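You operate a simulated robot arm through the tools that you are given. There is no shell and no other tool. Be economical: measure what you need, move in short steps, check, and stop when the job is done.

Carry out the task below with a simulated robot arm. There is one attempt and no reset: what you move stays moved.

JOB
Wind 5 metres on to the empty spool on the winder.
Fine: zero the count, metres dial at 5, pull dial at 6 N before it starts; let it stop by itself.

The check looks at the end state, three seconds after you hand in, the way a careful person would. Anything else that was tipped, shoved, dropped, spilled or broken makes it a failure.

ROBOT AND FRAMES
A 6-joint arm with a two-finger parallel gripper, fixed in place. Base frame: the origin is at the foot of the arm, x ahead of it, y to its left, z up. Lengths are in mm, angles in degrees, forces in N, time in s.
With the tool pointing down near the work surface it reaches from about 180 to 740 mm from the base axis. Its first joint turns from -166.0 to 166.0 degrees. Payload 3.91 kg.
The tool frame sits at the grasp point between the pads (the TCP): z along the fingers, y along the line on which they close. The tips reach 30 mm beyond it. The gripper opens to 110 mm. The fingers are 20 mm wide and 10 mm thick; the gripper's body (48 by 112 mm) begins 55 mm behind the TCP.
Orientation is that of the tool frame in the base frame, as a unit quaternion [w, x, y, z]. With the fingers straight down and closing along the base's y, the tool's x points along the base's -x, its y along +y and its z along -z.

CONTROLS
- The arm moves only by the tool send_rows. Its argument "increments" is a list of rows, each a list of 6 numbers: the shift along the base's x, y, z in mm, then the turn, a rotation vector about the base's x, y, z in rad. In form: [[dx, dy, dz, ax, ay, az], ...]. A call has 1 to 8 rows; each row is the pose to reach, as a shift and turn from the pose commanded when the call began. "grip" is the gripper command, from -1 (fully open) to 1 (shut), values between in proportion, set as the call begins (left out, the last holds). A row lasts 0.2 s, in which the tool goes at most 50 mm and 8.6 degrees; a call with a longer step from one row to the next is refused whole, and so is a gripper value outside its range. Where a pose cannot be reached the arm comes as near as it can. A force on the tool above 40 N (or 10 N above the force at the start of the call, whichever is more), or a blocked arm, ends the call early, and 0.2 s more pass. Each finger travels about 45 mm/s and halts on what it meets, pressing with about 37 N; the grip force reading is that of the motor and also rises with nothing between the fingers. The clock runs only during rows and for 0.2 s after the last one: add rows that repeat a pose to give the fingers time. It gives the time, the measured TCP pose, the force on the tool (base axes), the opening and the grip force at its end, in the units of the frame above (readings bear some noise), and new pictures: "pictures" is both (left out), scene, wrist or none.
- Cameras (640 x 400 px; columns grow to the right, rows downward): "scene" is fixed at [219.1, -499.2, 1411.8]; the picture's right is [0.96, -0.29, 0.00], its down [-0.12, -0.40, -0.91] and it looks along [0.26, 0.87, -0.41] (base axes); focal length 333 px, centre (320, 200). "wrist" rides on the gripper at [71, 22, -107] in the tool frame; the picture's right is [-0.29, 0.96, 0.00], its down [-0.76, -0.23, -0.61] and it looks along [-0.58, -0.18, 0.79] (tool axes); focal length 243 px, centre (320, 200). There is no depth. A picture from a camera that has moved, and an enlarged one, comes with that camera's place and axes in the base frame and with its lens.
- slide_trunk(by): slides the trunk up (or, below 0, down) by that many mm; the arm rides with it, the base frame stays. It gives what a move gives, with no picture.
- zoom(camera, box): a new picture of the part [left, top, right, bottom] of that camera's present view, enlarged. It takes no simulated time.
- close_job(): hands the job in; it is judged then, once.

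Go step by step. Nothing tells you positions but the pictures and the camera data: compare them with the known pose of the tool, close in by small moves and look again before you grip or let go. The budget is 120 turns and 170 pictures, counting those below and the enlarged ones. Unless the task says otherwise, let go and move clear before handing in, and close with one line.

The tools are called after "Call:" as a command line: name --pt "numbers of a row" for each row, then --argument value for the rest, lists and objects as JSON in quotes. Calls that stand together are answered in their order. send_rows: Moves the arm, as the interface text tells. Its arguments: {"type":"object","properties":{"increments":{"type":"array"},"grip":{"type":"number"},"pictures":{"type":"string","enum":["both","scene","wrist","none"]}},"required":["increments"]} The other tools are called the same way: slide_trunk (by) slides the trunk up or down; zoom (camera, box) takes an enlarged picture of a part of a camera's view; close_job () hands the job in.

At the start:

```text
t: 0.0
position: [242.5, 366.2, 1160.5]
orientation: [0.0, 0.001, 1.0, 0.0]
ft_force: [-0.8, 0.2, -0.5]
width: 110.0
gripper_force: 0.1
trunk travel left (down, up): [-525.0, 65.0]
```

scene: 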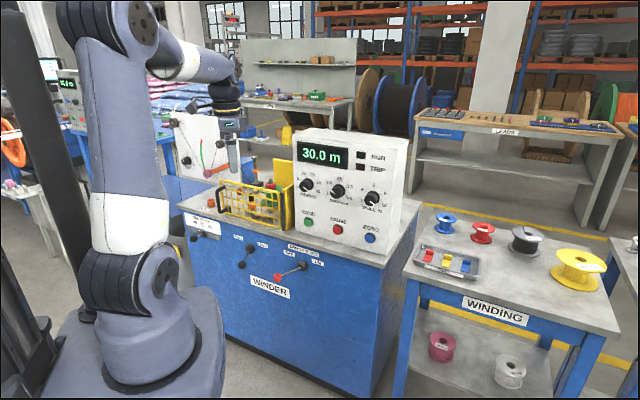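
wrist: 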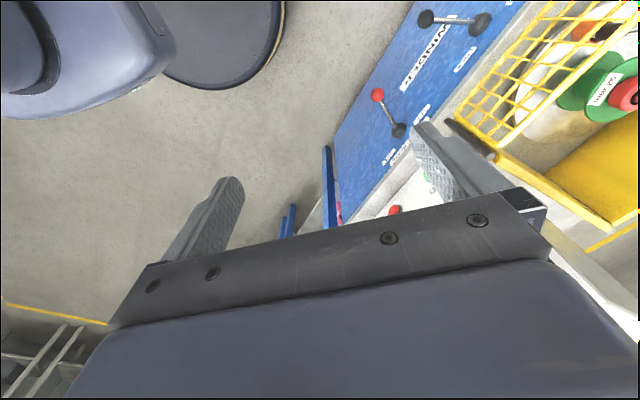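

I see a winder bench with a control box (30.0 m count, three dials, three buttons) and a yellow cage with levers on the front. I'll enlarge the views to read labels.

Call:
zoom --camera "scene" --box '[280, 120, 420, 260]'

Call:
zoom --camera "scene" --box '[150, 90, 310, 300]'

Call:
zoom --camera "wrist" --box '[320, 0, 640, 240]'

Call:
zoom --camera "scene" --box '[180, 200, 340, 310]'

```text
2.86 times, centred on (350, 190) of scene
camera zoom: at [219.1, -499.2, 1411.8], right [0.96, -0.29, 0.0], down [-0.12, -0.4, -0.91], along [0.26, 0.87, -0.41], focal length 952 px, centre (234, 229)
```

zoom: 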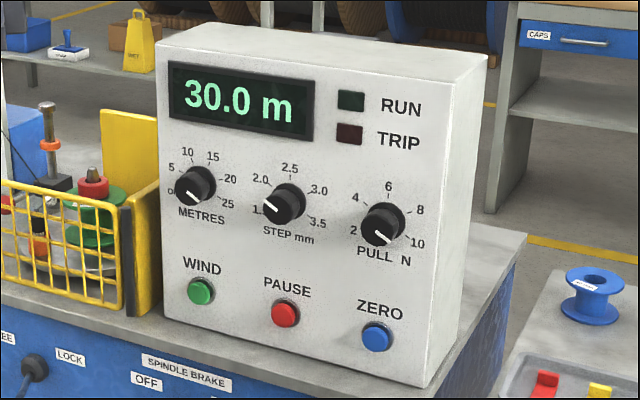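

```text
1.90 times, centred on (230, 195) of scene
camera zoom: at [219.1, -499.2, 1411.8], right [0.96, -0.29, 0.0], down [-0.12, -0.4, -0.91], along [0.26, 0.87, -0.41], focal length 635 px, centre (491, 210)
```

zoom: 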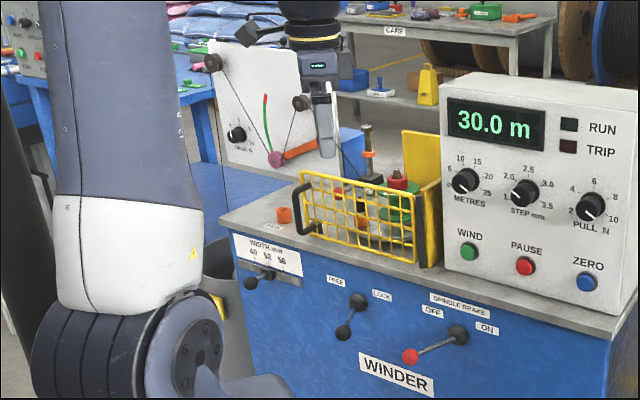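

```text
1.67 times, centred on (480, 120) of wrist
camera zoom: at [171.5, 387.4, 1267.8], right [0.29, 0.96, 0.0], down [0.76, -0.23, 0.61], along [0.58, -0.18, -0.79], focal length 404 px, centre (53, 333)
```

zoom: 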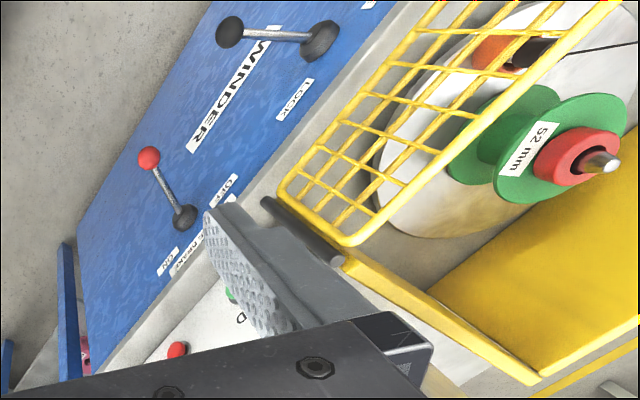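

```text
3.64 times, centred on (260, 255) of scene
camera zoom: at [219.1, -499.2, 1411.8], right [0.96, -0.29, 0.0], down [-0.12, -0.4, -0.91], along [0.26, 0.87, -0.41], focal length 1212 px, centre (538, 0)
```

zoom: 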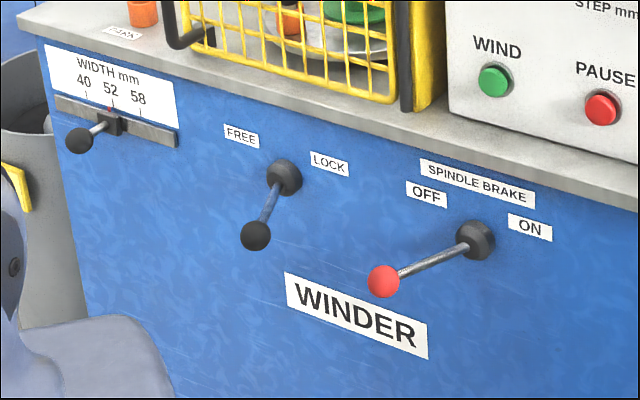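

The bench front seems to run diagonally (facing −x,−y), the panel about 730 mm from the base. I'll look closer at the guard and spool, and the spool tray, before moving.

Call:
zoom --camera "scene" --box '[210, 140, 310, 240]'

Call:
zoom --camera "scene" --box '[400, 200, 620, 330]'

Call:
zoom --camera "scene" --box '[160, 100, 260, 200]'

```text
4.00 times, centred on (260, 190) of scene
camera zoom: at [219.1, -499.2, 1411.8], right [0.96, -0.29, 0.0], down [-0.12, -0.4, -0.91], along [0.26, 0.87, -0.41], focal length 1333 px, centre (560, 240)
```

zoom: 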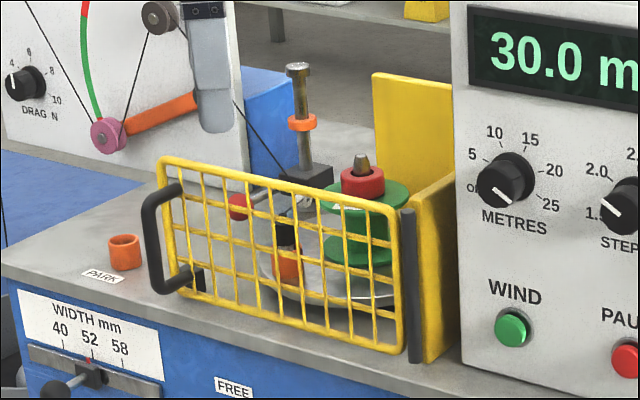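

```text
2.91 times, centred on (510, 265) of scene
camera zoom: at [219.1, -499.2, 1411.8], right [0.96, -0.29, 0.0], down [-0.12, -0.4, -0.91], along [0.26, 0.87, -0.41], focal length 970 px, centre (-233, 11)
```

zoom: 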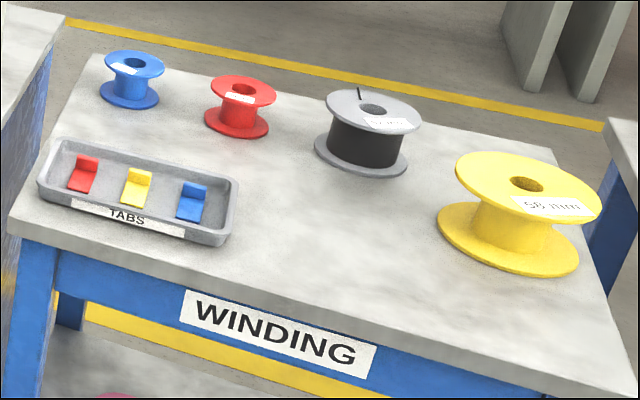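

```text
4.00 times, centred on (210, 150) of scene
camera zoom: at [219.1, -499.2, 1411.8], right [0.96, -0.29, 0.0], down [-0.12, -0.4, -0.91], along [0.26, 0.87, -0.41], focal length 1333 px, centre (760, 400)
```

zoom: 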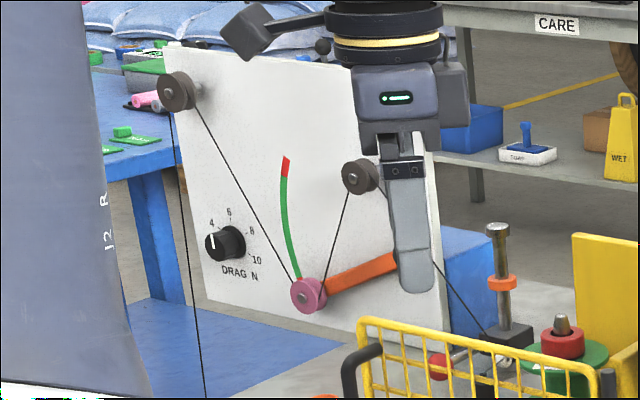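

Spool (green, 52 mm) is threaded, width slider at 52, guard looks nearly closed. I'll turn the tool so that the camera faces the winder, first by rotating about z.

Call:
send_rows --pt "0 0 0 0 0 -0.145" --pt "0 -5 0 0 0 -0.29" --pt "0 -10 0 0 0 -0.435" --pt "10 -20 0 0 0 -0.58" --pt "20 -30 0 0 0 -0.725" --pt "30 -40 0 0 0 -0.87" --pt "40 -50 0 0 0 -1.015" --pt "50 -60 0 0 0 -1.16" --pictures "none"

Call:
send_rows --pt "0 0 0 0 0 -0.145" --pt "0 0 0 0 0 -0.29" --pt "0 0 0 0 0 -0.435" --pt "0 0 0 0 0 -0.58" --pt "0 0 0 0 0 -0.725" --pt "0 0 0 0 0 -0.87" --pt "0 0 0 0 0 -1.015" --pt "0 0 0 0 0 -1.17"

```text
t: 1.8
position: [291.6, 304.9, 1161.0]
orientation: [0.0, 0.549, 0.836, 0.0]
ft_force: [-0.5, 1.0, 0.7]
width: 110.1
gripper_force: 0.1
trunk travel left (down, up): [-525.0, 65.0]
```

```text
refused: row 8 steps farther than a row can; nothing moved
```

Call:
send_rows --pt "0 0 0 0 0 -0.145" --pt "0 0 0 0 0 -0.29" --pt "0 0 0 0 0 -0.435" --pt "0 0 0 0 0 -0.58" --pt "0 0 0 0 0 -0.725" --pt "0 0 0 0 0 -0.87" --pt "0 0 0 0 0 -1.015" --pt "0 0 0 0 0 -1.163"

```text
t: 3.6
position: [342.8, 252.3, 1155.8]
orientation: [-0.009, 0.912, 0.41, -0.002]
ft_force: [-0.1, 1.2, -1.0]
width: 109.9
gripper_force: 0.1
out of reach, approached as far as the arm can: row 7, 8
trunk travel left (down, up): [-525.0, 65.0]
camera wrist: at [408.7, 288.9, 1262.9], right [0.52, -0.85, -0.02], down [-0.67, -0.42, 0.61], along [-0.53, -0.31, -0.79], focal length 243 px, centre (320, 200)
```

scene: 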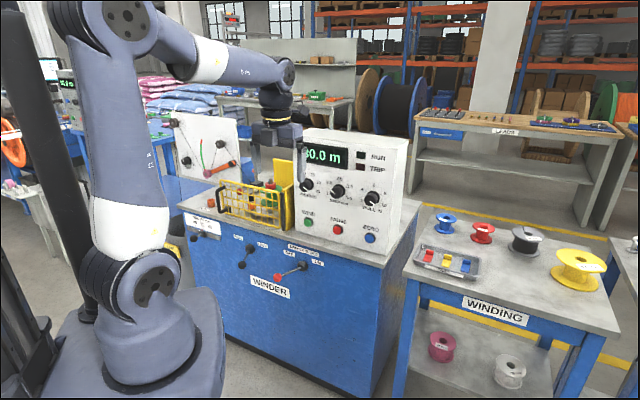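
wrist: 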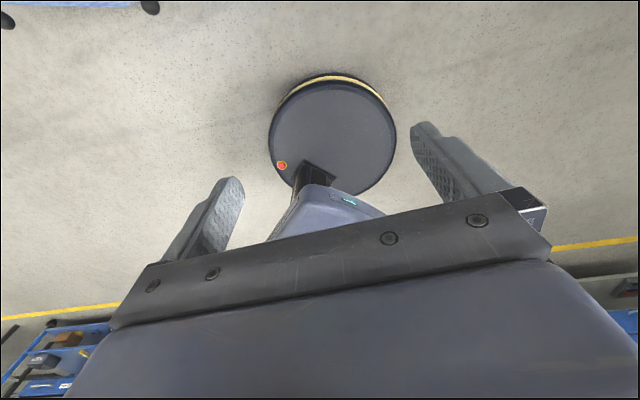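

The roll has nearly reached its limit but the heading is right (~48°). Now tilt the fingers forward toward the panel and see whether this branch works.

Call:
send_rows --pt "8 8 -10 0.105 -0.1 0.0" --pt "16 16 -20 0.21 -0.2 0" --pt "24 24 -30 0.315 -0.3 0" --pt "32 32 -40 0.42 -0.4 0" --pt "40 40 -50 0.525 -0.5 0" --pt "48 48 -60 0.63 -0.6 0" --pt "56 56 -70 0.735 -0.7 0" --pt "64 64 -80 0.84 -0.8 0"

```text
t: 5.4
position: [373.0, 328.7, 1066.8]
orientation: [-0.211, 0.741, 0.469, 0.431]
ft_force: [3.3, 0.3, 2.2]
width: 110.0
gripper_force: 0.0
out of reach, approached as far as the arm can: row 1, 7, 8
trunk travel left (down, up): [-525.0, 65.0]
camera wrist: at [358.2, 277.0, 1186.4], right [0.78, -0.6, -0.16], down [-0.61, -0.72, -0.33], along [0.09, 0.35, -0.93], focal length 243 px, centre (320, 200)
```

scene: 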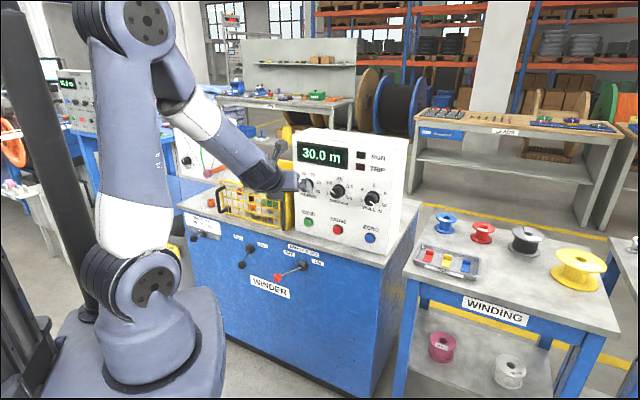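
wrist: 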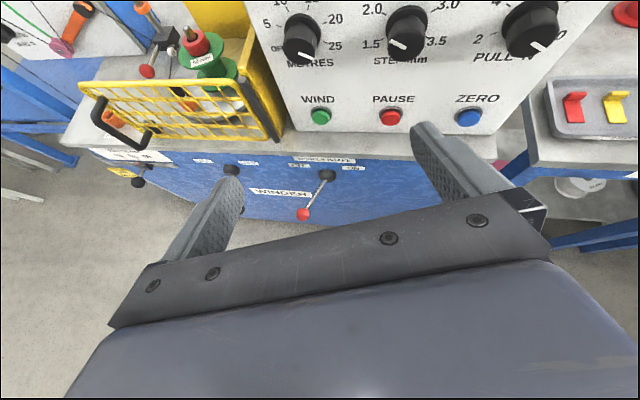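

The panel is well in view. I'll finish the rotation toward horizontal and move back a bit to see the reachable range.

Call:
send_rows --pt "0 -5 -10 0.104 -0.053 -0.047" --pt "0 -10 -20 0.207 -0.106 -0.094" --pt "0 -15 -30 0.311 -0.158 -0.14" --pt "0 -20 -40 0.414 -0.211 -0.187" --pt "0 -25 -50 0.518 -0.264 -0.234"

```text
t: 6.6
position: [424.4, 237.6, 1026.8]
orientation: [-0.332, 0.666, 0.173, 0.645]
ft_force: [0.5, 0.7, 0.7]
width: 110.0
gripper_force: 0.1
out of reach, approached as far as the arm can: row 2, 3, 4, 5
trunk travel left (down, up): [-525.0, 65.0]
camera wrist: at [367.5, 137.0, 1087.4], right [0.6, -0.63, -0.49], down [-0.69, -0.09, -0.72], along [0.41, 0.77, -0.49], focal length 243 px, centre (320, 200)
```

scene: 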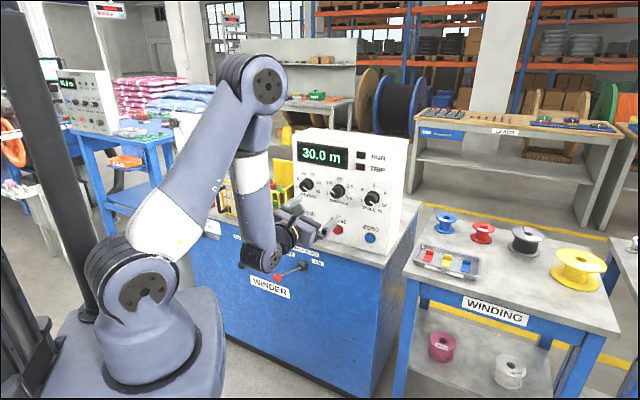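
wrist: 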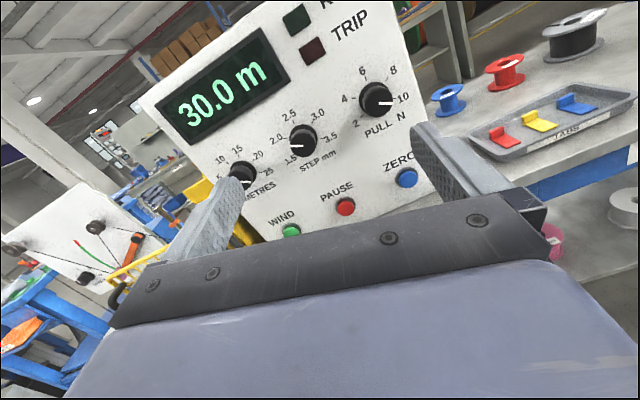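

The tool is now almost horizontal, rolled ~13° clockwise at a joint limit; clockwise roll is still free. I'll read the dials and other mechanism details.

Call:
zoom --camera "wrist" --box '[200, 40, 460, 250]'

Call:
zoom --camera "scene" --box '[290, 140, 410, 250]'

```text
1.90 times, centred on (330, 145) of wrist
camera zoom: at [367.5, 137.0, 1087.4], right [0.6, -0.63, -0.49], down [-0.69, -0.09, -0.72], along [0.41, 0.77, -0.49], focal length 462 px, centre (301, 305)
```

zoom: 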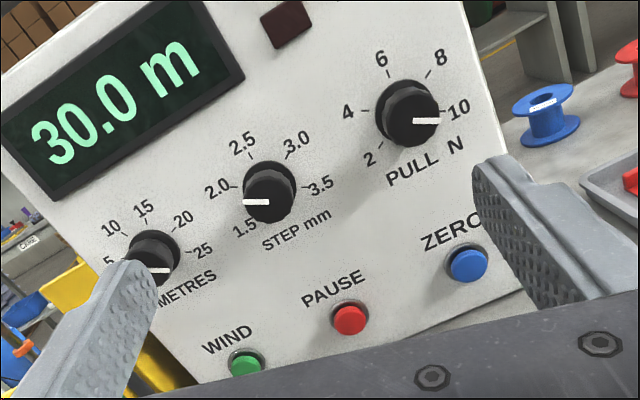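

```text
3.64 times, centred on (350, 195) of scene
camera zoom: at [219.1, -499.2, 1411.8], right [0.96, -0.29, 0.0], down [-0.12, -0.4, -0.91], along [0.26, 0.87, -0.41], focal length 1212 px, centre (211, 218)
```

zoom: 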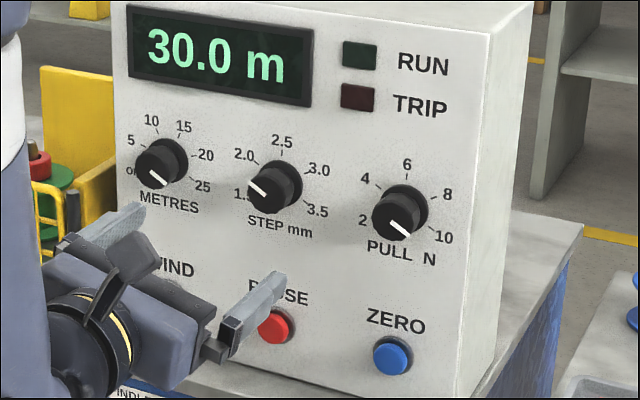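

METRES reads ~25, STEP ~2.0, PULL ~10; knobs are about 120 mm apart at z≈986, so METRES needs about −192° and PULL about −120°. I'll test rolling clockwise now to find the usable roll range.

Call:
send_rows --pt "0 0 0 0.064 0.142 0.08" --pt "0 0 0 0.164 0.247 0.08" --pt "0 0 0 0.264 0.352 0.08" --pt "0 0 0 0.364 0.457 0.08" --pt "0 0 0 0.464 0.562 0.08" --pt "0 0 0 0.564 0.667 0.08"

```text
refused: row 1 steps farther than a row can; nothing moved
```

Call:
send_rows --pt "0 0 0 0.03 0.08 0.04" --pt "0 0 0 0.11 0.17 0.08" --pt "0 0 0 0.2 0.275 0.08" --pt "0 0 0 0.3 0.38 0.08" --pt "0 0 0 0.4 0.485 0.08" --pt "0 0 0 0.5 0.59 0.08" --pt "0 0 0 0.57 0.67 0.08"

```text
t: 8.2
position: [423.8, 238.3, 1030.6]
orientation: [-0.556, 0.719, -0.109, 0.403]
ft_force: [-0.3, 0.2, -0.6]
width: 109.8
gripper_force: 0.0
trunk travel left (down, up): [-525.0, 65.0]
camera wrist: at [403.0, 110.4, 1049.0], right [0.09, -0.17, -0.98], down [-0.99, 0.11, -0.11], along [0.13, 0.98, -0.16], focal length 243 px, centre (320, 200)
```

scene: 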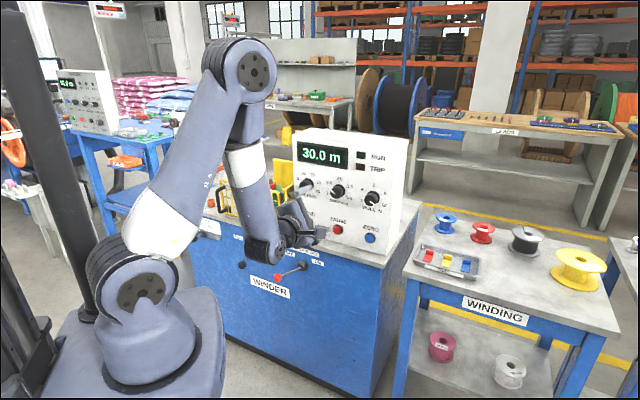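
wrist: 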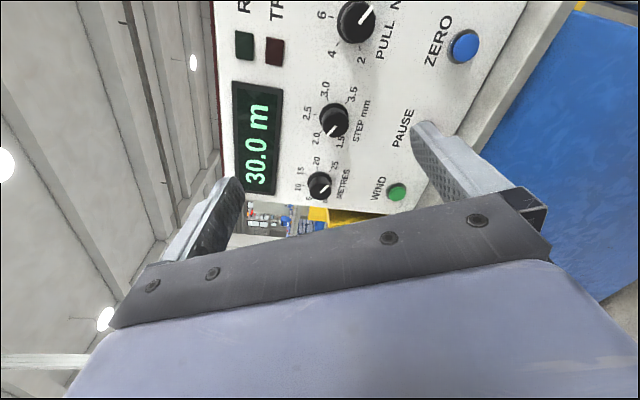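

Roll works freely clockwise. I'll move toward a standoff in front of the PULL knob (about (569,287,986)) while rolling on to ~129°.

Call:
send_rows --pt "18 6 -6 0.1 0.105 0" --pt "36 12 -12 0.2 0.21 0" --pt "54 18 -18 0.3 0.315 0" --pt "72 24 -24 0.4 0.42 0" --pt "90 30 -30 0.5 0.525 0" --pt "108 36 -36 0.6 0.63 0" --pt "126 42 -41 0.7 0.735 0" --pt "145 49 -45 0.8 0.84 0" --grip -0.4

```text
t: 10.0
position: [569.1, 285.8, 984.1]
orientation: [0.693, -0.552, 0.464, -0.009]
ft_force: [-0.1, -1.1, 0.8]
width: 76.8
gripper_force: 0.0
trunk travel left (down, up): [-525.0, 65.0]
camera wrist: at [530.1, 175.8, 926.8], right [-0.64, 0.53, -0.56], down [-0.72, -0.15, 0.68], along [0.28, 0.84, 0.47], focal length 243 px, centre (320, 200)
```

scene: 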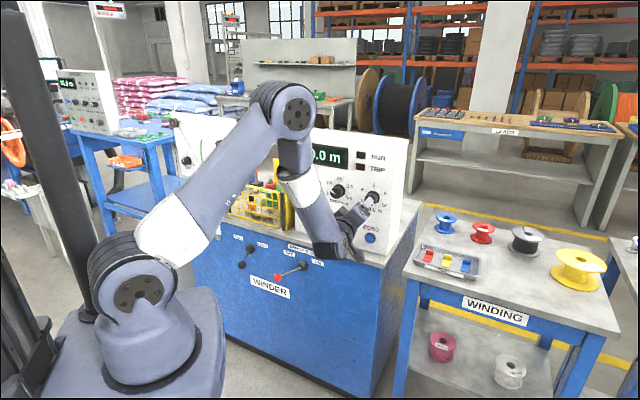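
wrist: 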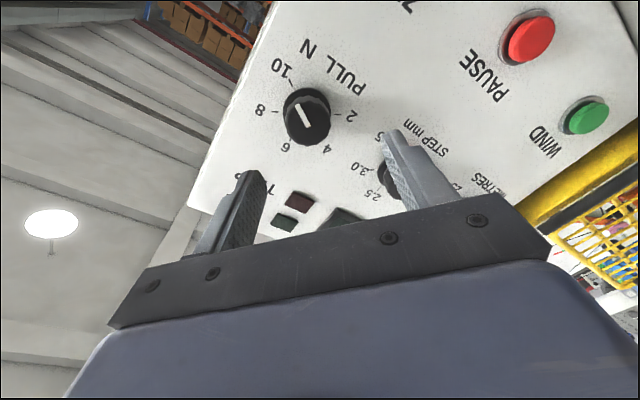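

The PULL knob face appears offset about (+12,−8) mm in the tool frame. I'll correct heading, roll a bit more, and move in to n≈640 for another look.

Call:
send_rows --pt "11 8 -1 0.05 0.03 -0.016" --pt "22 16 -2 0.1 0.06 -0.032" --pt "33 25 -4 0.146 0.095 -0.048" --pt "33 25 -4 0.146 0.095 -0.048" --pictures "wrist"

```text
t: 11.0
position: [602.4, 312.5, 979.6]
orientation: [0.708, -0.489, 0.509, 0.034]
ft_force: [0.1, 0.0, -0.3]
width: 77.1
gripper_force: 0.1
trunk travel left (down, up): [-525.0, 65.0]
camera wrist: at [552.0, 213.1, 911.6], right [-0.66, 0.63, -0.41], down [-0.66, -0.22, 0.72], along [0.36, 0.75, 0.56], focal length 243 px, centre (320, 200)
```

wrist: 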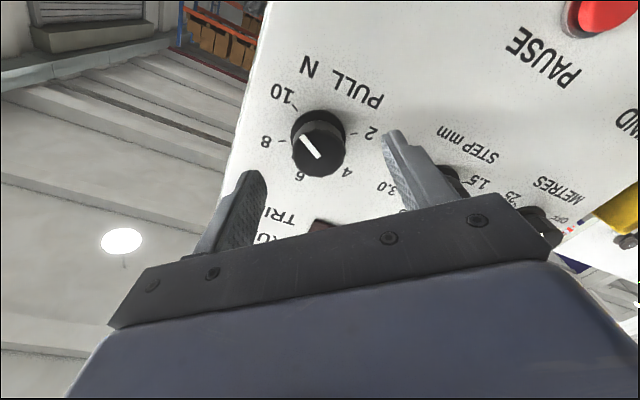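

Knob centre is at z≈986, and just −5 mm from the tool axis. Correct and advance to n≈688 with the fingers around the knob.

Call:
send_rows --pt "0 0 6.7 0 0 0" --pt "8 8.5 6.7 0 0 0" --pt "16 17 6.7 0 0 0" --pt "24 25.5 6.7 0 0 0" --pt "32 34 6.7 0 0 0" --pt "32 34 6.7 0 0 0"

```text
t: 12.4
position: [634.0, 344.6, 987.3]
orientation: [0.708, -0.489, 0.509, 0.032]
ft_force: [-0.7, 0.5, 0.1]
width: 77.2
gripper_force: 0.0
trunk travel left (down, up): [-525.0, 65.0]
camera wrist: at [585.0, 247.1, 918.6], right [-0.66, 0.63, -0.41], down [-0.66, -0.22, 0.72], along [0.36, 0.75, 0.56], focal length 243 px, centre (320, 200)
```

scene: 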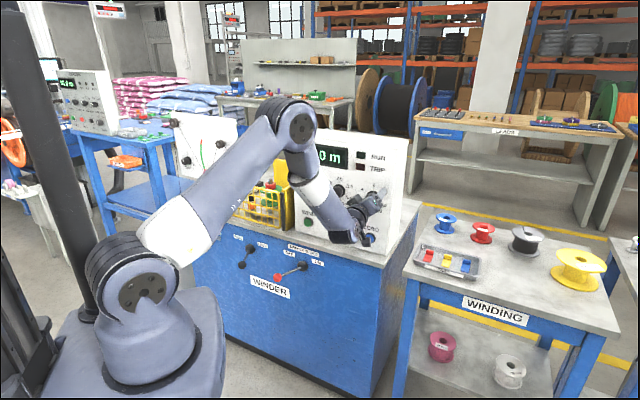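
wrist: 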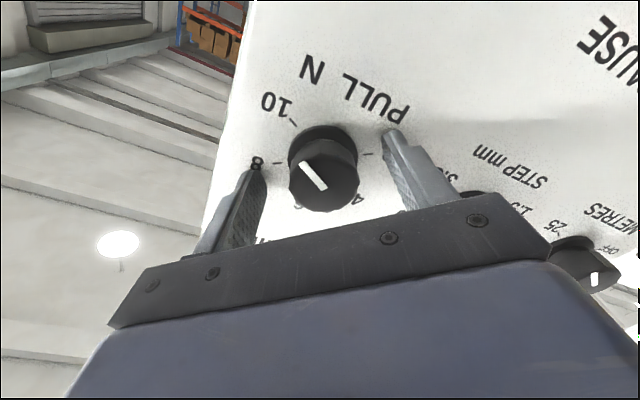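

The fingers straddle the knob, centred within a few millimetres. Small correction, a little deeper, then close.

Call:
send_rows --pt "2 4.2 -1.6 0 0 0" --pt "2 4.2 -1.6 0 0 0" --pictures "none"

Call:
send_rows --pt "0 0 0 0 0 0" --pt "0 0 0 0 0 0" --pt "0 0 0 0 0 0" --pt "0 0 0 0 0 0" --grip 0.6 --pictures "wrist"

```text
t: 13.0
position: [635.1, 345.4, 987.2]
orientation: [0.709, -0.486, 0.51, 0.032]
ft_force: [-19.7, -22.7, 1.2]
width: 78.0
gripper_force: 1.1
trunk travel left (down, up): [-525.0, 65.0]
```

```text
t: 13.5
position: [637.8, 344.4, 989.9]
orientation: [0.712, -0.482, 0.51, 0.03]
ft_force: [-21.0, -26.1, 4.6]
width: 51.4
gripper_force: 21.5
trunk travel left (down, up): [-525.0, 65.0]
stopped in row 2: the force on the tool passed its limit (the readings are from after the stop); the commanded pose is now the measured one
camera wrist: at [587.3, 246.5, 920.6], right [-0.65, 0.64, -0.41], down [-0.66, -0.22, 0.72], along [0.37, 0.74, 0.57], focal length 243 px, centre (320, 200)
```

wrist: 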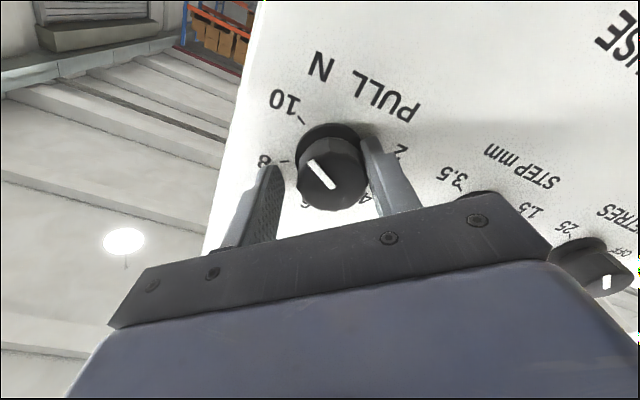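

The tips touched the panel (~30 N), so the panel is at n≈718. One finger is at the knob; I'll open a little, back off 4 mm, shift 5 mm toward the touching finger.

Call:
send_rows --pt "-3 -3 0 0 0 0" --pt "-5.5 -0.5 -3.5 0 0 0" --pt "-5.5 -0.5 -3.5 0 0 0" --grip -0.15 --pictures "wrist"

```text
t: 14.3
position: [635.1, 347.3, 985.9]
orientation: [0.711, -0.484, 0.509, 0.031]
ft_force: [-2.9, -9.0, -1.7]
width: 64.5
gripper_force: 1.2
trunk travel left (down, up): [-525.0, 65.0]
camera wrist: at [584.3, 249.4, 916.6], right [-0.65, 0.64, -0.41], down [-0.66, -0.22, 0.72], along [0.37, 0.74, 0.57], focal length 243 px, centre (320, 200)
```

wrist: 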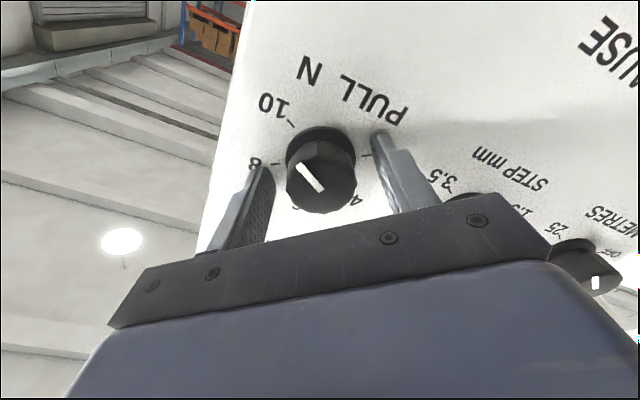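

Now roughly centred but still touching the panel lightly. Back off 4 mm and close.

Call:
send_rows --pt "-3 -3 0 0 0 0" --pt "-3 -3 0 0 0 0" --pictures "none"

Call:
send_rows --pt "0 0 0 0 0 0" --pt "0 0 0 0 0 0" --pt "0 0 0 0 0 0" --pt "0 0 0 0 0 0" --grip 0.5 --pictures "wrist"

```text
t: 14.9
position: [631.6, 345.7, 985.3]
orientation: [0.711, -0.485, 0.508, 0.031]
ft_force: [0.2, -0.9, 0.0]
width: 63.5
gripper_force: 0.1
trunk travel left (down, up): [-525.0, 65.0]
```

```text
t: 15.9
position: [632.1, 345.0, 986.4]
orientation: [0.711, -0.485, 0.509, 0.031]
ft_force: [0.4, 1.7, -0.1]
width: 37.2
gripper_force: 44.8
trunk travel left (down, up): [-525.0, 65.0]
camera wrist: at [580.8, 246.8, 916.1], right [-0.65, 0.64, -0.41], down [-0.66, -0.22, 0.72], along [0.37, 0.74, 0.56], focal length 243 px, centre (320, 200)
```

wrist: 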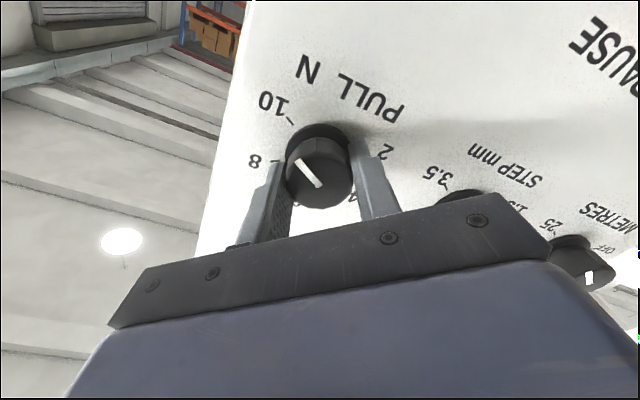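

Gripped firmly (37 mm). Rotate counter-clockwise 60° about the panel normal and check.

Call:
send_rows --pt "0 0 0 -0.09 -0.095 0" --pt "0 0 0 -0.18 -0.19 0" --pt "0 0 0 -0.27 -0.285 0" --pt "0 0 0 -0.36 -0.38 0" --pt "0 0 0 -0.45 -0.475 0" --pt "0 0 0 -0.54 -0.57 0" --pt "0 0 0 -0.63 -0.665 0" --pt "0 0 0 -0.72 -0.758 0"

```text
t: 17.7
position: [630.6, 345.5, 985.5]
orientation: [-0.634, 0.675, -0.192, 0.324]
ft_force: [0.8, 0.9, -1.2]
width: 37.3
gripper_force: 44.5
trunk travel left (down, up): [-525.0, 65.0]
camera wrist: at [613.4, 215.7, 976.0], right [-0.06, 0.08, -0.99], down [-0.99, 0.1, 0.07], along [0.1, 0.99, 0.07], focal length 243 px, centre (320, 200)
```

scene: 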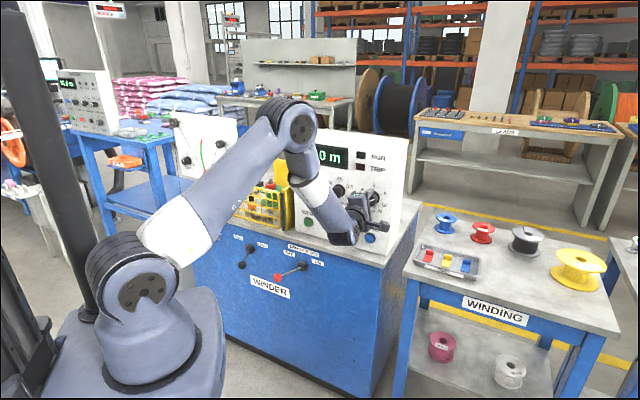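
wrist: 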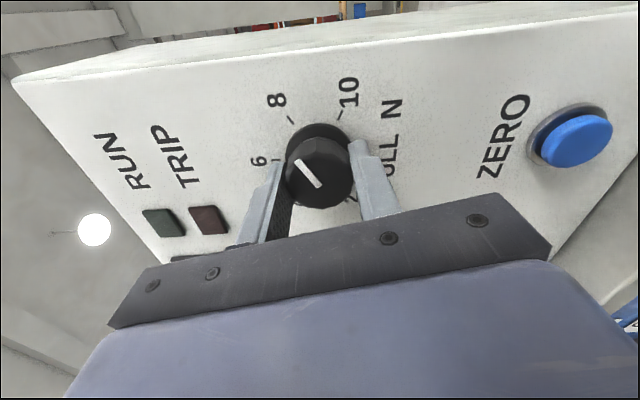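

It turned 60° cleanly with the knob. Another 60°.

Call:
send_rows --pt "0 0 0 -0.09 -0.095 0" --pt "0 0 0 -0.18 -0.19 0" --pt "0 0 0 -0.27 -0.285 0" --pt "0 0 0 -0.36 -0.38 0" --pt "0 0 0 -0.45 -0.475 0" --pt "0 0 0 -0.54 -0.57 0" --pt "0 0 0 -0.63 -0.665 0" --pt "0 0 0 -0.72 -0.758 0"

```text
t: 19.5
position: [631.5, 344.3, 983.4]
orientation: [-0.386, 0.686, 0.173, 0.592]
ft_force: [-1.4, -3.3, -10.5]
width: 38.2
gripper_force: 45.3
trunk travel left (down, up): [-525.0, 65.0]
camera wrist: at [592.4, 235.7, 1044.5], right [0.59, -0.55, -0.59], down [-0.75, -0.13, -0.64], along [0.28, 0.82, -0.49], focal length 243 px, centre (320, 200)
```

scene: 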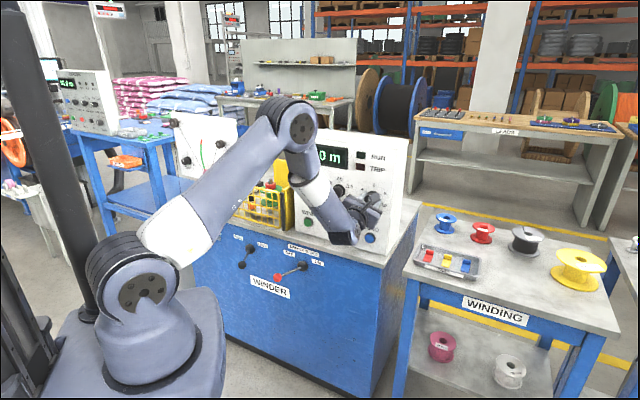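
wrist: 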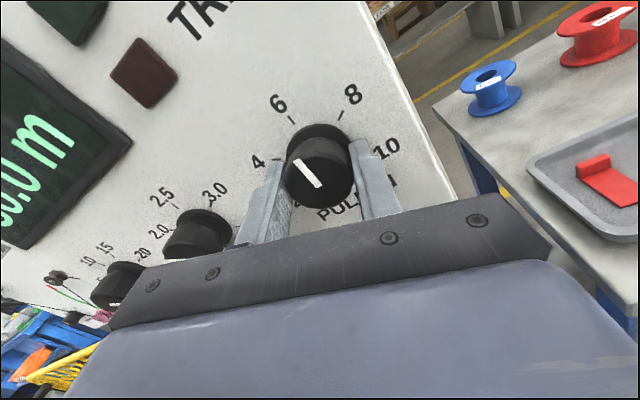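

The dial should be near 6. Zoom to measure the pointer.

Call:
zoom --camera "wrist" --box '[230, 70, 410, 230]'

```text
2.50 times, centred on (320, 150) of wrist
camera zoom: at [592.4, 235.7, 1044.5], right [0.59, -0.55, -0.59], down [-0.75, -0.13, -0.64], along [0.28, 0.82, -0.49], focal length 606 px, centre (320, 325)
```

zoom: 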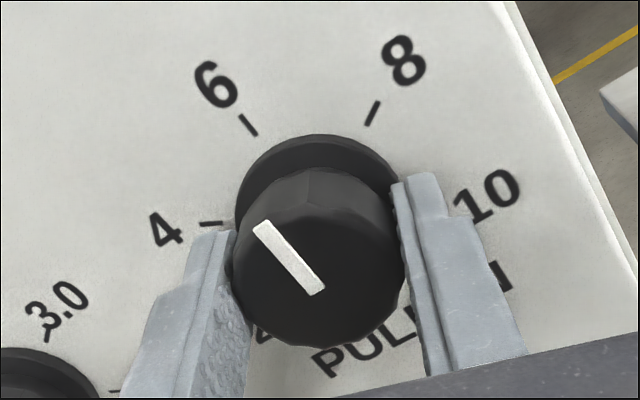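

The pointer is on 6 within about 1°. Release, retreat 50 mm, then I'll press ZERO, which is right below.

Call:
send_rows --pt "0 0 0 0 0 0" --pt "0 0 0 0 0 0" --pt "-9 -9.5 0 0 0 0" --pt "-18 -19 0 0 0 0" --pt "-27 -28 0 0 0 0" --pt "-35 -36 0 0 0 0" --pt "-35 -36 0 0 0 0" --grip -0.2 --pictures "wrist"

Call:
send_rows --pt "-10 -10 -30 0 0 0" --pt "-10 -10 -60 0 0 0" --pt "-10 -10 -90 0 0 0" --pt "-10 -10 -120 0 0 0" --pt "-10 -10 -148 0 0 0" --pt "-10 -10 -148 0 0 0" --grip 1

```text
t: 21.1
position: [596.2, 308.7, 985.5]
orientation: [-0.388, 0.686, 0.172, 0.591]
ft_force: [0.6, 0.5, -1.0]
width: 65.8
gripper_force: 0.1
trunk travel left (down, up): [-525.0, 65.0]
camera wrist: at [556.5, 200.0, 1045.6], right [0.6, -0.55, -0.59], down [-0.75, -0.13, -0.64], along [0.28, 0.83, -0.49], focal length 243 px, centre (320, 200)
```

wrist: 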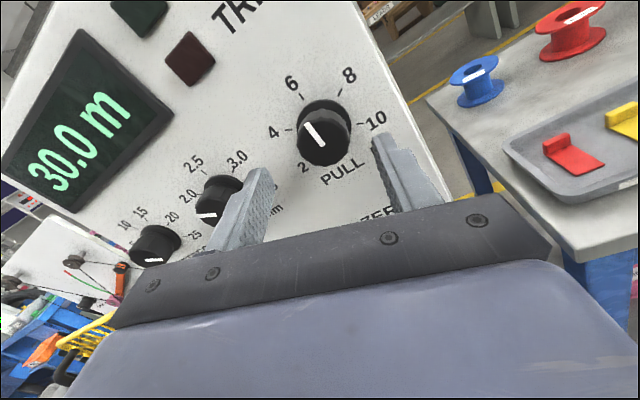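

```text
t: 22.5
position: [585.8, 299.3, 836.6]
orientation: [-0.388, 0.685, 0.173, 0.591]
ft_force: [0.3, -0.8, 0.4]
width: 0.0
gripper_force: 37.2
trunk travel left (down, up): [-525.0, 65.0]
camera wrist: at [546.8, 189.9, 896.8], right [0.6, -0.55, -0.59], down [-0.75, -0.13, -0.64], along [0.28, 0.83, -0.49], focal length 243 px, centre (320, 200)
```

scene: 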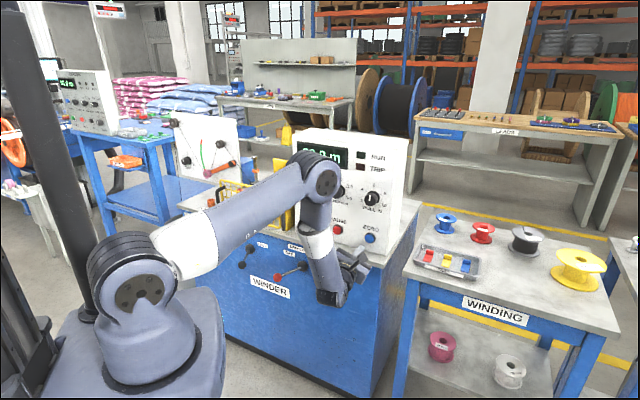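
wrist: 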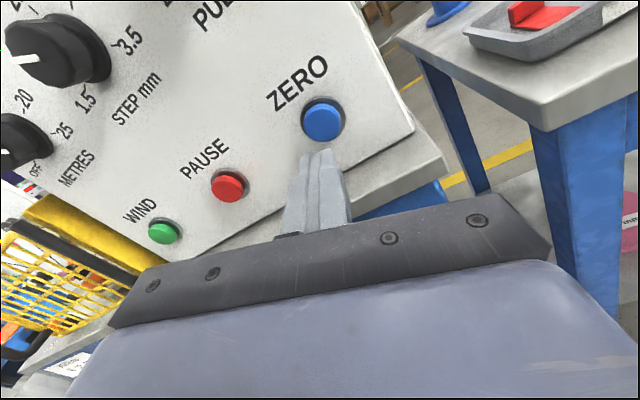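

ZERO button is ~4 mm right and 3 mm up of the tool axis. Correct and advance to just before it.

Call:
send_rows --pt "3.7 -3.4 3.4 0 0 0" --pt "15 8 3.4 0 0 0" --pt "26 20 3.4 0 0 0" --pt "33 27.5 3.4 0 0 0" --pt "33 27.5 3.4 0 0 0" --pictures "wrist"

```text
t: 23.7
position: [618.6, 326.3, 842.3]
orientation: [-0.389, 0.685, 0.173, 0.591]
ft_force: [0.1, -0.1, 0.0]
width: 0.1
gripper_force: 37.1
trunk travel left (down, up): [-525.0, 65.0]
camera wrist: at [579.8, 218.4, 901.1], right [0.59, -0.55, -0.59], down [-0.76, -0.13, -0.64], along [0.28, 0.83, -0.49], focal length 243 px, centre (320, 200)
```

wrist: 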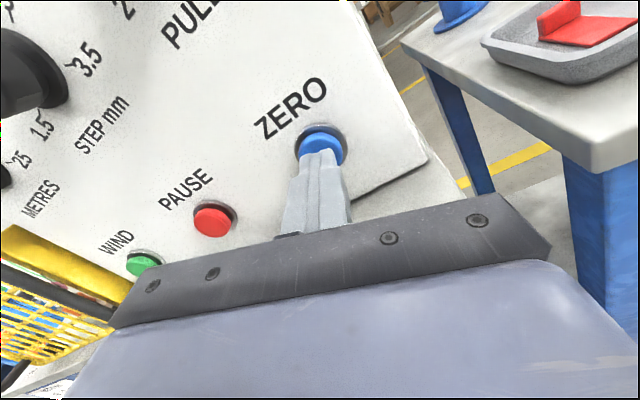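

Aligned on ZERO with the tips about 15 mm short. Press in slowly and come back.

Call:
send_rows --pt "4 4.3 0 0 0 0" --pt "8 8.6 0 0 0 0" --pt "11 12 0 0 0 0" --pt "14 15 0 0 0 0" --pt "15.5 16.5 0 0 0 0" --pt "15.5 16.5 0 0 0 0"

```text
t: 25.1
position: [632.0, 339.8, 840.4]
orientation: [-0.387, 0.686, 0.173, 0.591]
ft_force: [-26.7, -25.2, -0.7]
width: 0.1
gripper_force: 37.0
trunk travel left (down, up): [-525.0, 65.0]
camera wrist: at [593.2, 231.9, 901.2], right [0.59, -0.55, -0.59], down [-0.76, -0.13, -0.64], along [0.28, 0.83, -0.49], focal length 243 px, centre (320, 200)
```

scene: 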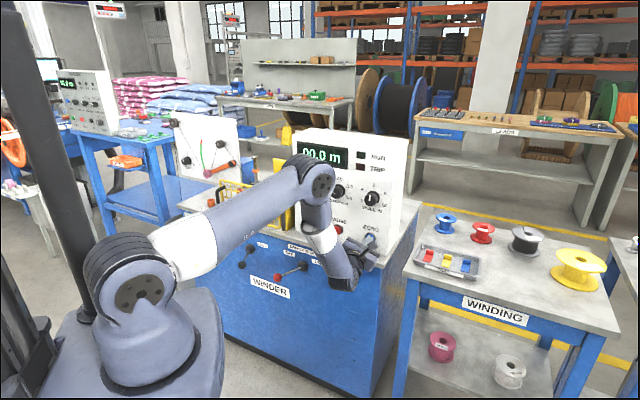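
wrist: 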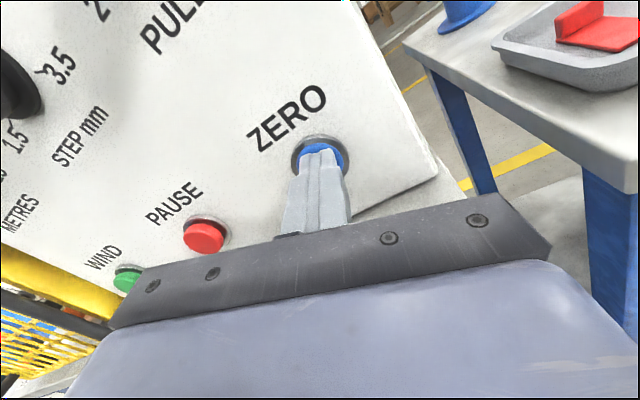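

The count reads 00.0 m. Retreat, rise and go left toward a standoff in front of METRES, rolling clockwise.

Call:
send_rows --pt "-15 -16 0 0 0 0" --pt "-35 -36 0 0 0 0" --pt "-45 -46 30 0 0 0" --pt "-45 -46 75 0 0 0" --pt "-45 -46 120 0 0 0" --pt "-45 -46 145 0 0 0" --pt "-75 -17 145 0.1 0.105 0" --pt "-105 12 145 0.2 0.21 0" --grip -0.35 --pictures "none"

Call:
send_rows --pt "-20 22 0 0.1 0.105 0" --pt "-40 44 0 0.2 0.21 0" --pt "-60 66 0 0.3 0.315 0" --pt "-80 88 0 0.4 0.42 0" --pt "-100 110 0 0.5 0.525 0" --pt "-110 120 0 0.6 0.63 0" --pt "-110 120 0 0.7 0.735 0" --pt "-110 120 0 0.8 0.84 0"

```text
t: 26.9
position: [529.1, 355.5, 985.9]
orientation: [-0.47, 0.702, 0.071, 0.531]
ft_force: [-1.2, -0.2, -0.3]
width: 74.2
gripper_force: 0.1
trunk travel left (down, up): [-525.0, 65.0]
```

```text
t: 28.7
position: [501.6, 397.6, 996.6]
orientation: [0.691, -0.638, 0.3, -0.161]
ft_force: [0.2, 0.6, -0.6]
width: 74.2
gripper_force: 0.0
out of reach, approached as far as the arm can: row 1, 2, 3, 4, 5, 6, 7, 8
trunk travel left (down, up): [-525.0, 65.0]
camera wrist: at [488.0, 272.6, 959.0], right [-0.38, 0.31, -0.87], down [-0.92, -0.05, 0.38], along [0.07, 0.95, 0.3], focal length 243 px, centre (320, 200)
```

scene: 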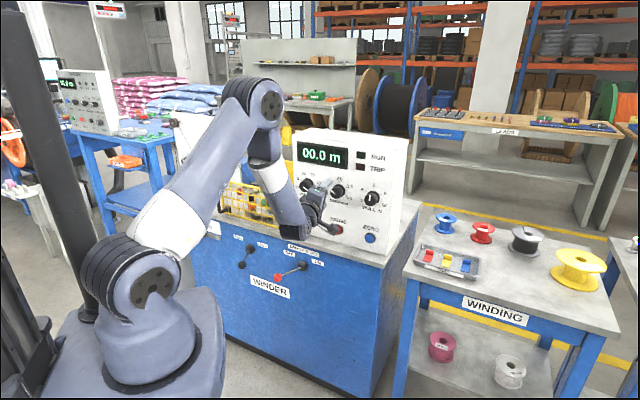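
wrist: 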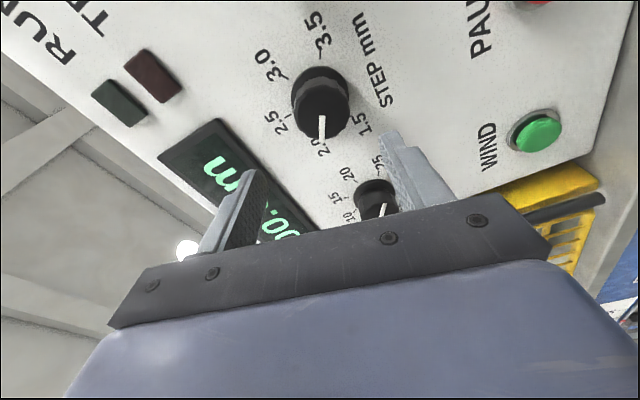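

Count zeroed, but the arm can't go further left with this heading—probably a wrist bend limit because the shoulder sits high. I'll retreat from the bench and lower the trunk so the forearm is flatter.

Call:
send_rows --pt "-30 -31 10 0 0 0" --pt "-60 -63 20 0 0 0" --pt "-90 -94 30 0 0 0" --pt "-90 -94 30 0 0 0" --pictures "none"

Call:
slide_trunk --by -150

Call:
send_rows --pt "0 0 30 0 0 0" --pt "0 0 60 0 0 0" --pt "0 0 90 0 0 0" --pt "0 0 120 0 0 0" --pt "0 0 140 0 0 0" --pictures "scene"

```text
t: 29.7
position: [411.2, 303.2, 1026.0]
orientation: [0.691, -0.637, 0.3, -0.161]
ft_force: [0.4, -0.7, 0.6]
width: 74.6
gripper_force: 0.1
trunk travel left (down, up): [-525.0, 65.0]
```

```text
t: 31.5
position: [412.1, 304.2, 875.2]
orientation: [0.692, -0.637, 0.3, -0.161]
ft_force: [-0.6, 0.2, 0.6]
width: 74.1
gripper_force: 0.0
trunk travel left (down, up): [-375.0, 215.0]
```

```text
t: 32.7
position: [411.7, 303.9, 1015.9]
orientation: [0.691, -0.638, 0.3, -0.161]
ft_force: [0.6, -0.1, -0.6]
width: 74.3
gripper_force: 0.1
trunk travel left (down, up): [-375.0, 215.0]
```

scene: 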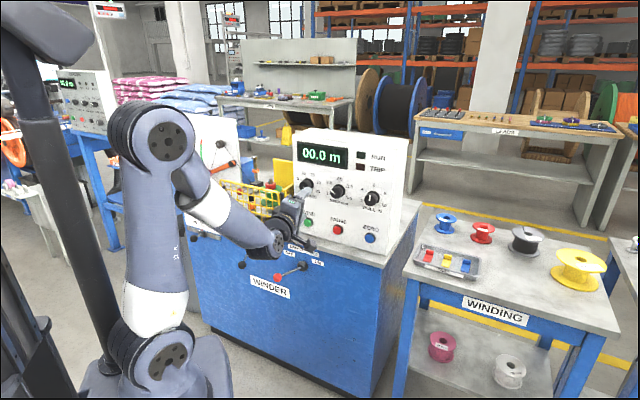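

Trunk is down and the forearm is flatter. Try going left to the METRES standoff again, with heading correction and roll to ~125°.

Call:
send_rows --pt "-2 18 -5 0.035 0.036 -0.011" --pt "-3 36 -10 0.07 0.073 -0.022" --pt "-5 54 -15 0.105 0.11 -0.034" --pt "-7 72 -20 0.14 0.145 -0.045" --pt "-8 90 -25 0.173 0.18 -0.056" --pt "-10 108 -30 0.207 0.22 -0.067" --pt "-12 126 -30 0.24 0.255 -0.08" --pt "-13 145 -30 0.276 0.29 -0.09"

```text
t: 34.5
position: [472.5, 377.6, 1006.5]
orientation: [0.71, -0.559, 0.427, -0.032]
ft_force: [-0.5, 0.1, 0.3]
width: 74.1
gripper_force: 0.1
out of reach, approached as far as the arm can: row 2, 3, 4, 5, 6, 7, 8
trunk travel left (down, up): [-375.0, 215.0]
camera wrist: at [440.7, 266.5, 946.9], right [-0.6, 0.51, -0.62], down [-0.77, -0.15, 0.62], along [0.22, 0.85, 0.48], focal length 243 px, centre (320, 200)
```

scene: 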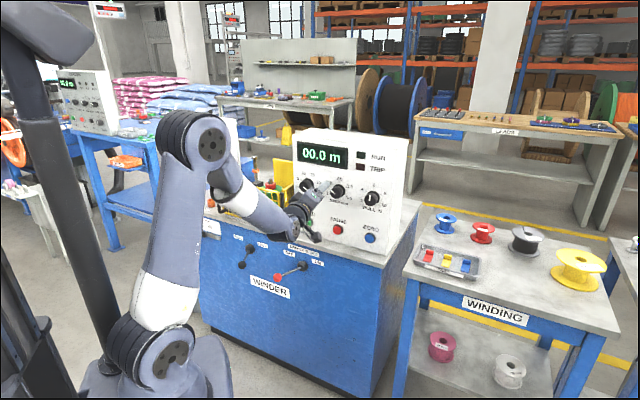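
wrist: 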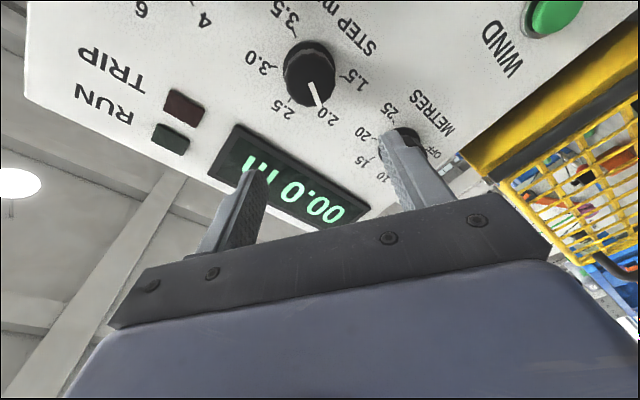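

The limit looks like a forearm-roll joint stop that depends on forearm slope; a still lower trunk should free it. Retreat, lower the trunk 260 mm more, then rise again.

Call:
send_rows --pt "-25 -26 10 0 0 0" --pt "-50 -53 20 0 0 0" --pt "-76 -80 40 0 0 0" --pt "-76 -80 40 0 0 0" --pictures "none"

Call:
slide_trunk --by -260

Call:
send_rows --pt "0 0 40 0 0 0" --pt "0 0 80 0 0 0" --pt "0 0 120 0 0 0" --pt "0 0 160 0 0 0" --pt "0 0 200 0 0 0" --pt "0 0 200 0 0 0" --pictures "scene"

```text
t: 35.5
position: [395.1, 298.5, 1045.3]
orientation: [0.71, -0.561, 0.425, -0.033]
ft_force: [0.3, 0.5, -0.3]
width: 74.2
gripper_force: 0.1
trunk travel left (down, up): [-375.0, 215.0]
```

```text
t: 38.1
position: [395.1, 299.8, 785.5]
orientation: [0.71, -0.559, 0.426, -0.033]
ft_force: [0.6, 0.8, 0.1]
width: 74.3
gripper_force: 0.2
trunk travel left (down, up): [-115.0, 475.0]
```

```text
t: 39.5
position: [383.7, 321.6, 962.8]
orientation: [0.712, -0.558, 0.426, -0.035]
ft_force: [0.0, -0.3, -0.2]
width: 74.5
gripper_force: 0.1
out of reach, approached as far as the arm can: row 4, 5, 6
trunk travel left (down, up): [-115.0, 475.0]
```

scene: 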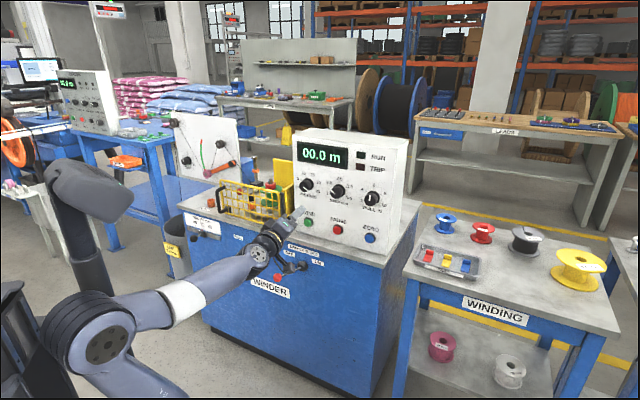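

The arm now has a flatter forearm. Move left and forward to the METRES standoff.

Call:
send_rows --pt "5 20 4 0 0 0" --pt "8 42 8 0 0 -0.01" --pt "10 64 12 0 0 -0.02" --pt "12 86 16 0 0 -0.03" --pt "14 106 20 0 0 -0.05" --pt "15 127 23 0 0 -0.07" --pt "15 127 23 0 0 -0.07"

```text
t: 41.1
position: [436.0, 413.9, 1001.2]
orientation: [0.706, -0.554, 0.438, -0.046]
ft_force: [0.3, 0.1, -0.5]
width: 74.2
gripper_force: 0.1
out of reach, approached as far as the arm can: row 3, 4, 5, 6, 7
trunk travel left (down, up): [-115.0, 475.0]
camera wrist: at [400.6, 302.8, 941.9], right [-0.58, 0.52, -0.62], down [-0.78, -0.12, 0.62], along [0.25, 0.84, 0.48], focal length 243 px, centre (320, 200)
```

scene: 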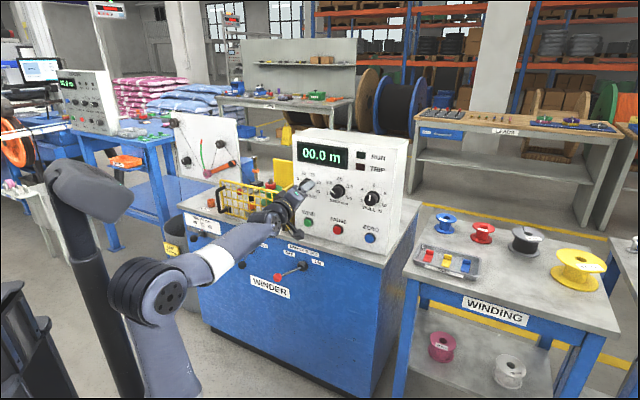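
wrist: 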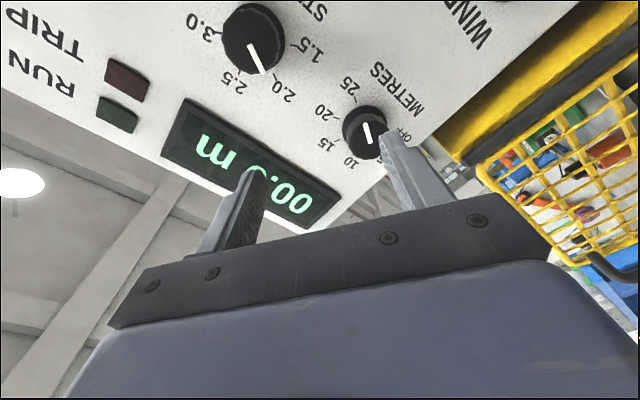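

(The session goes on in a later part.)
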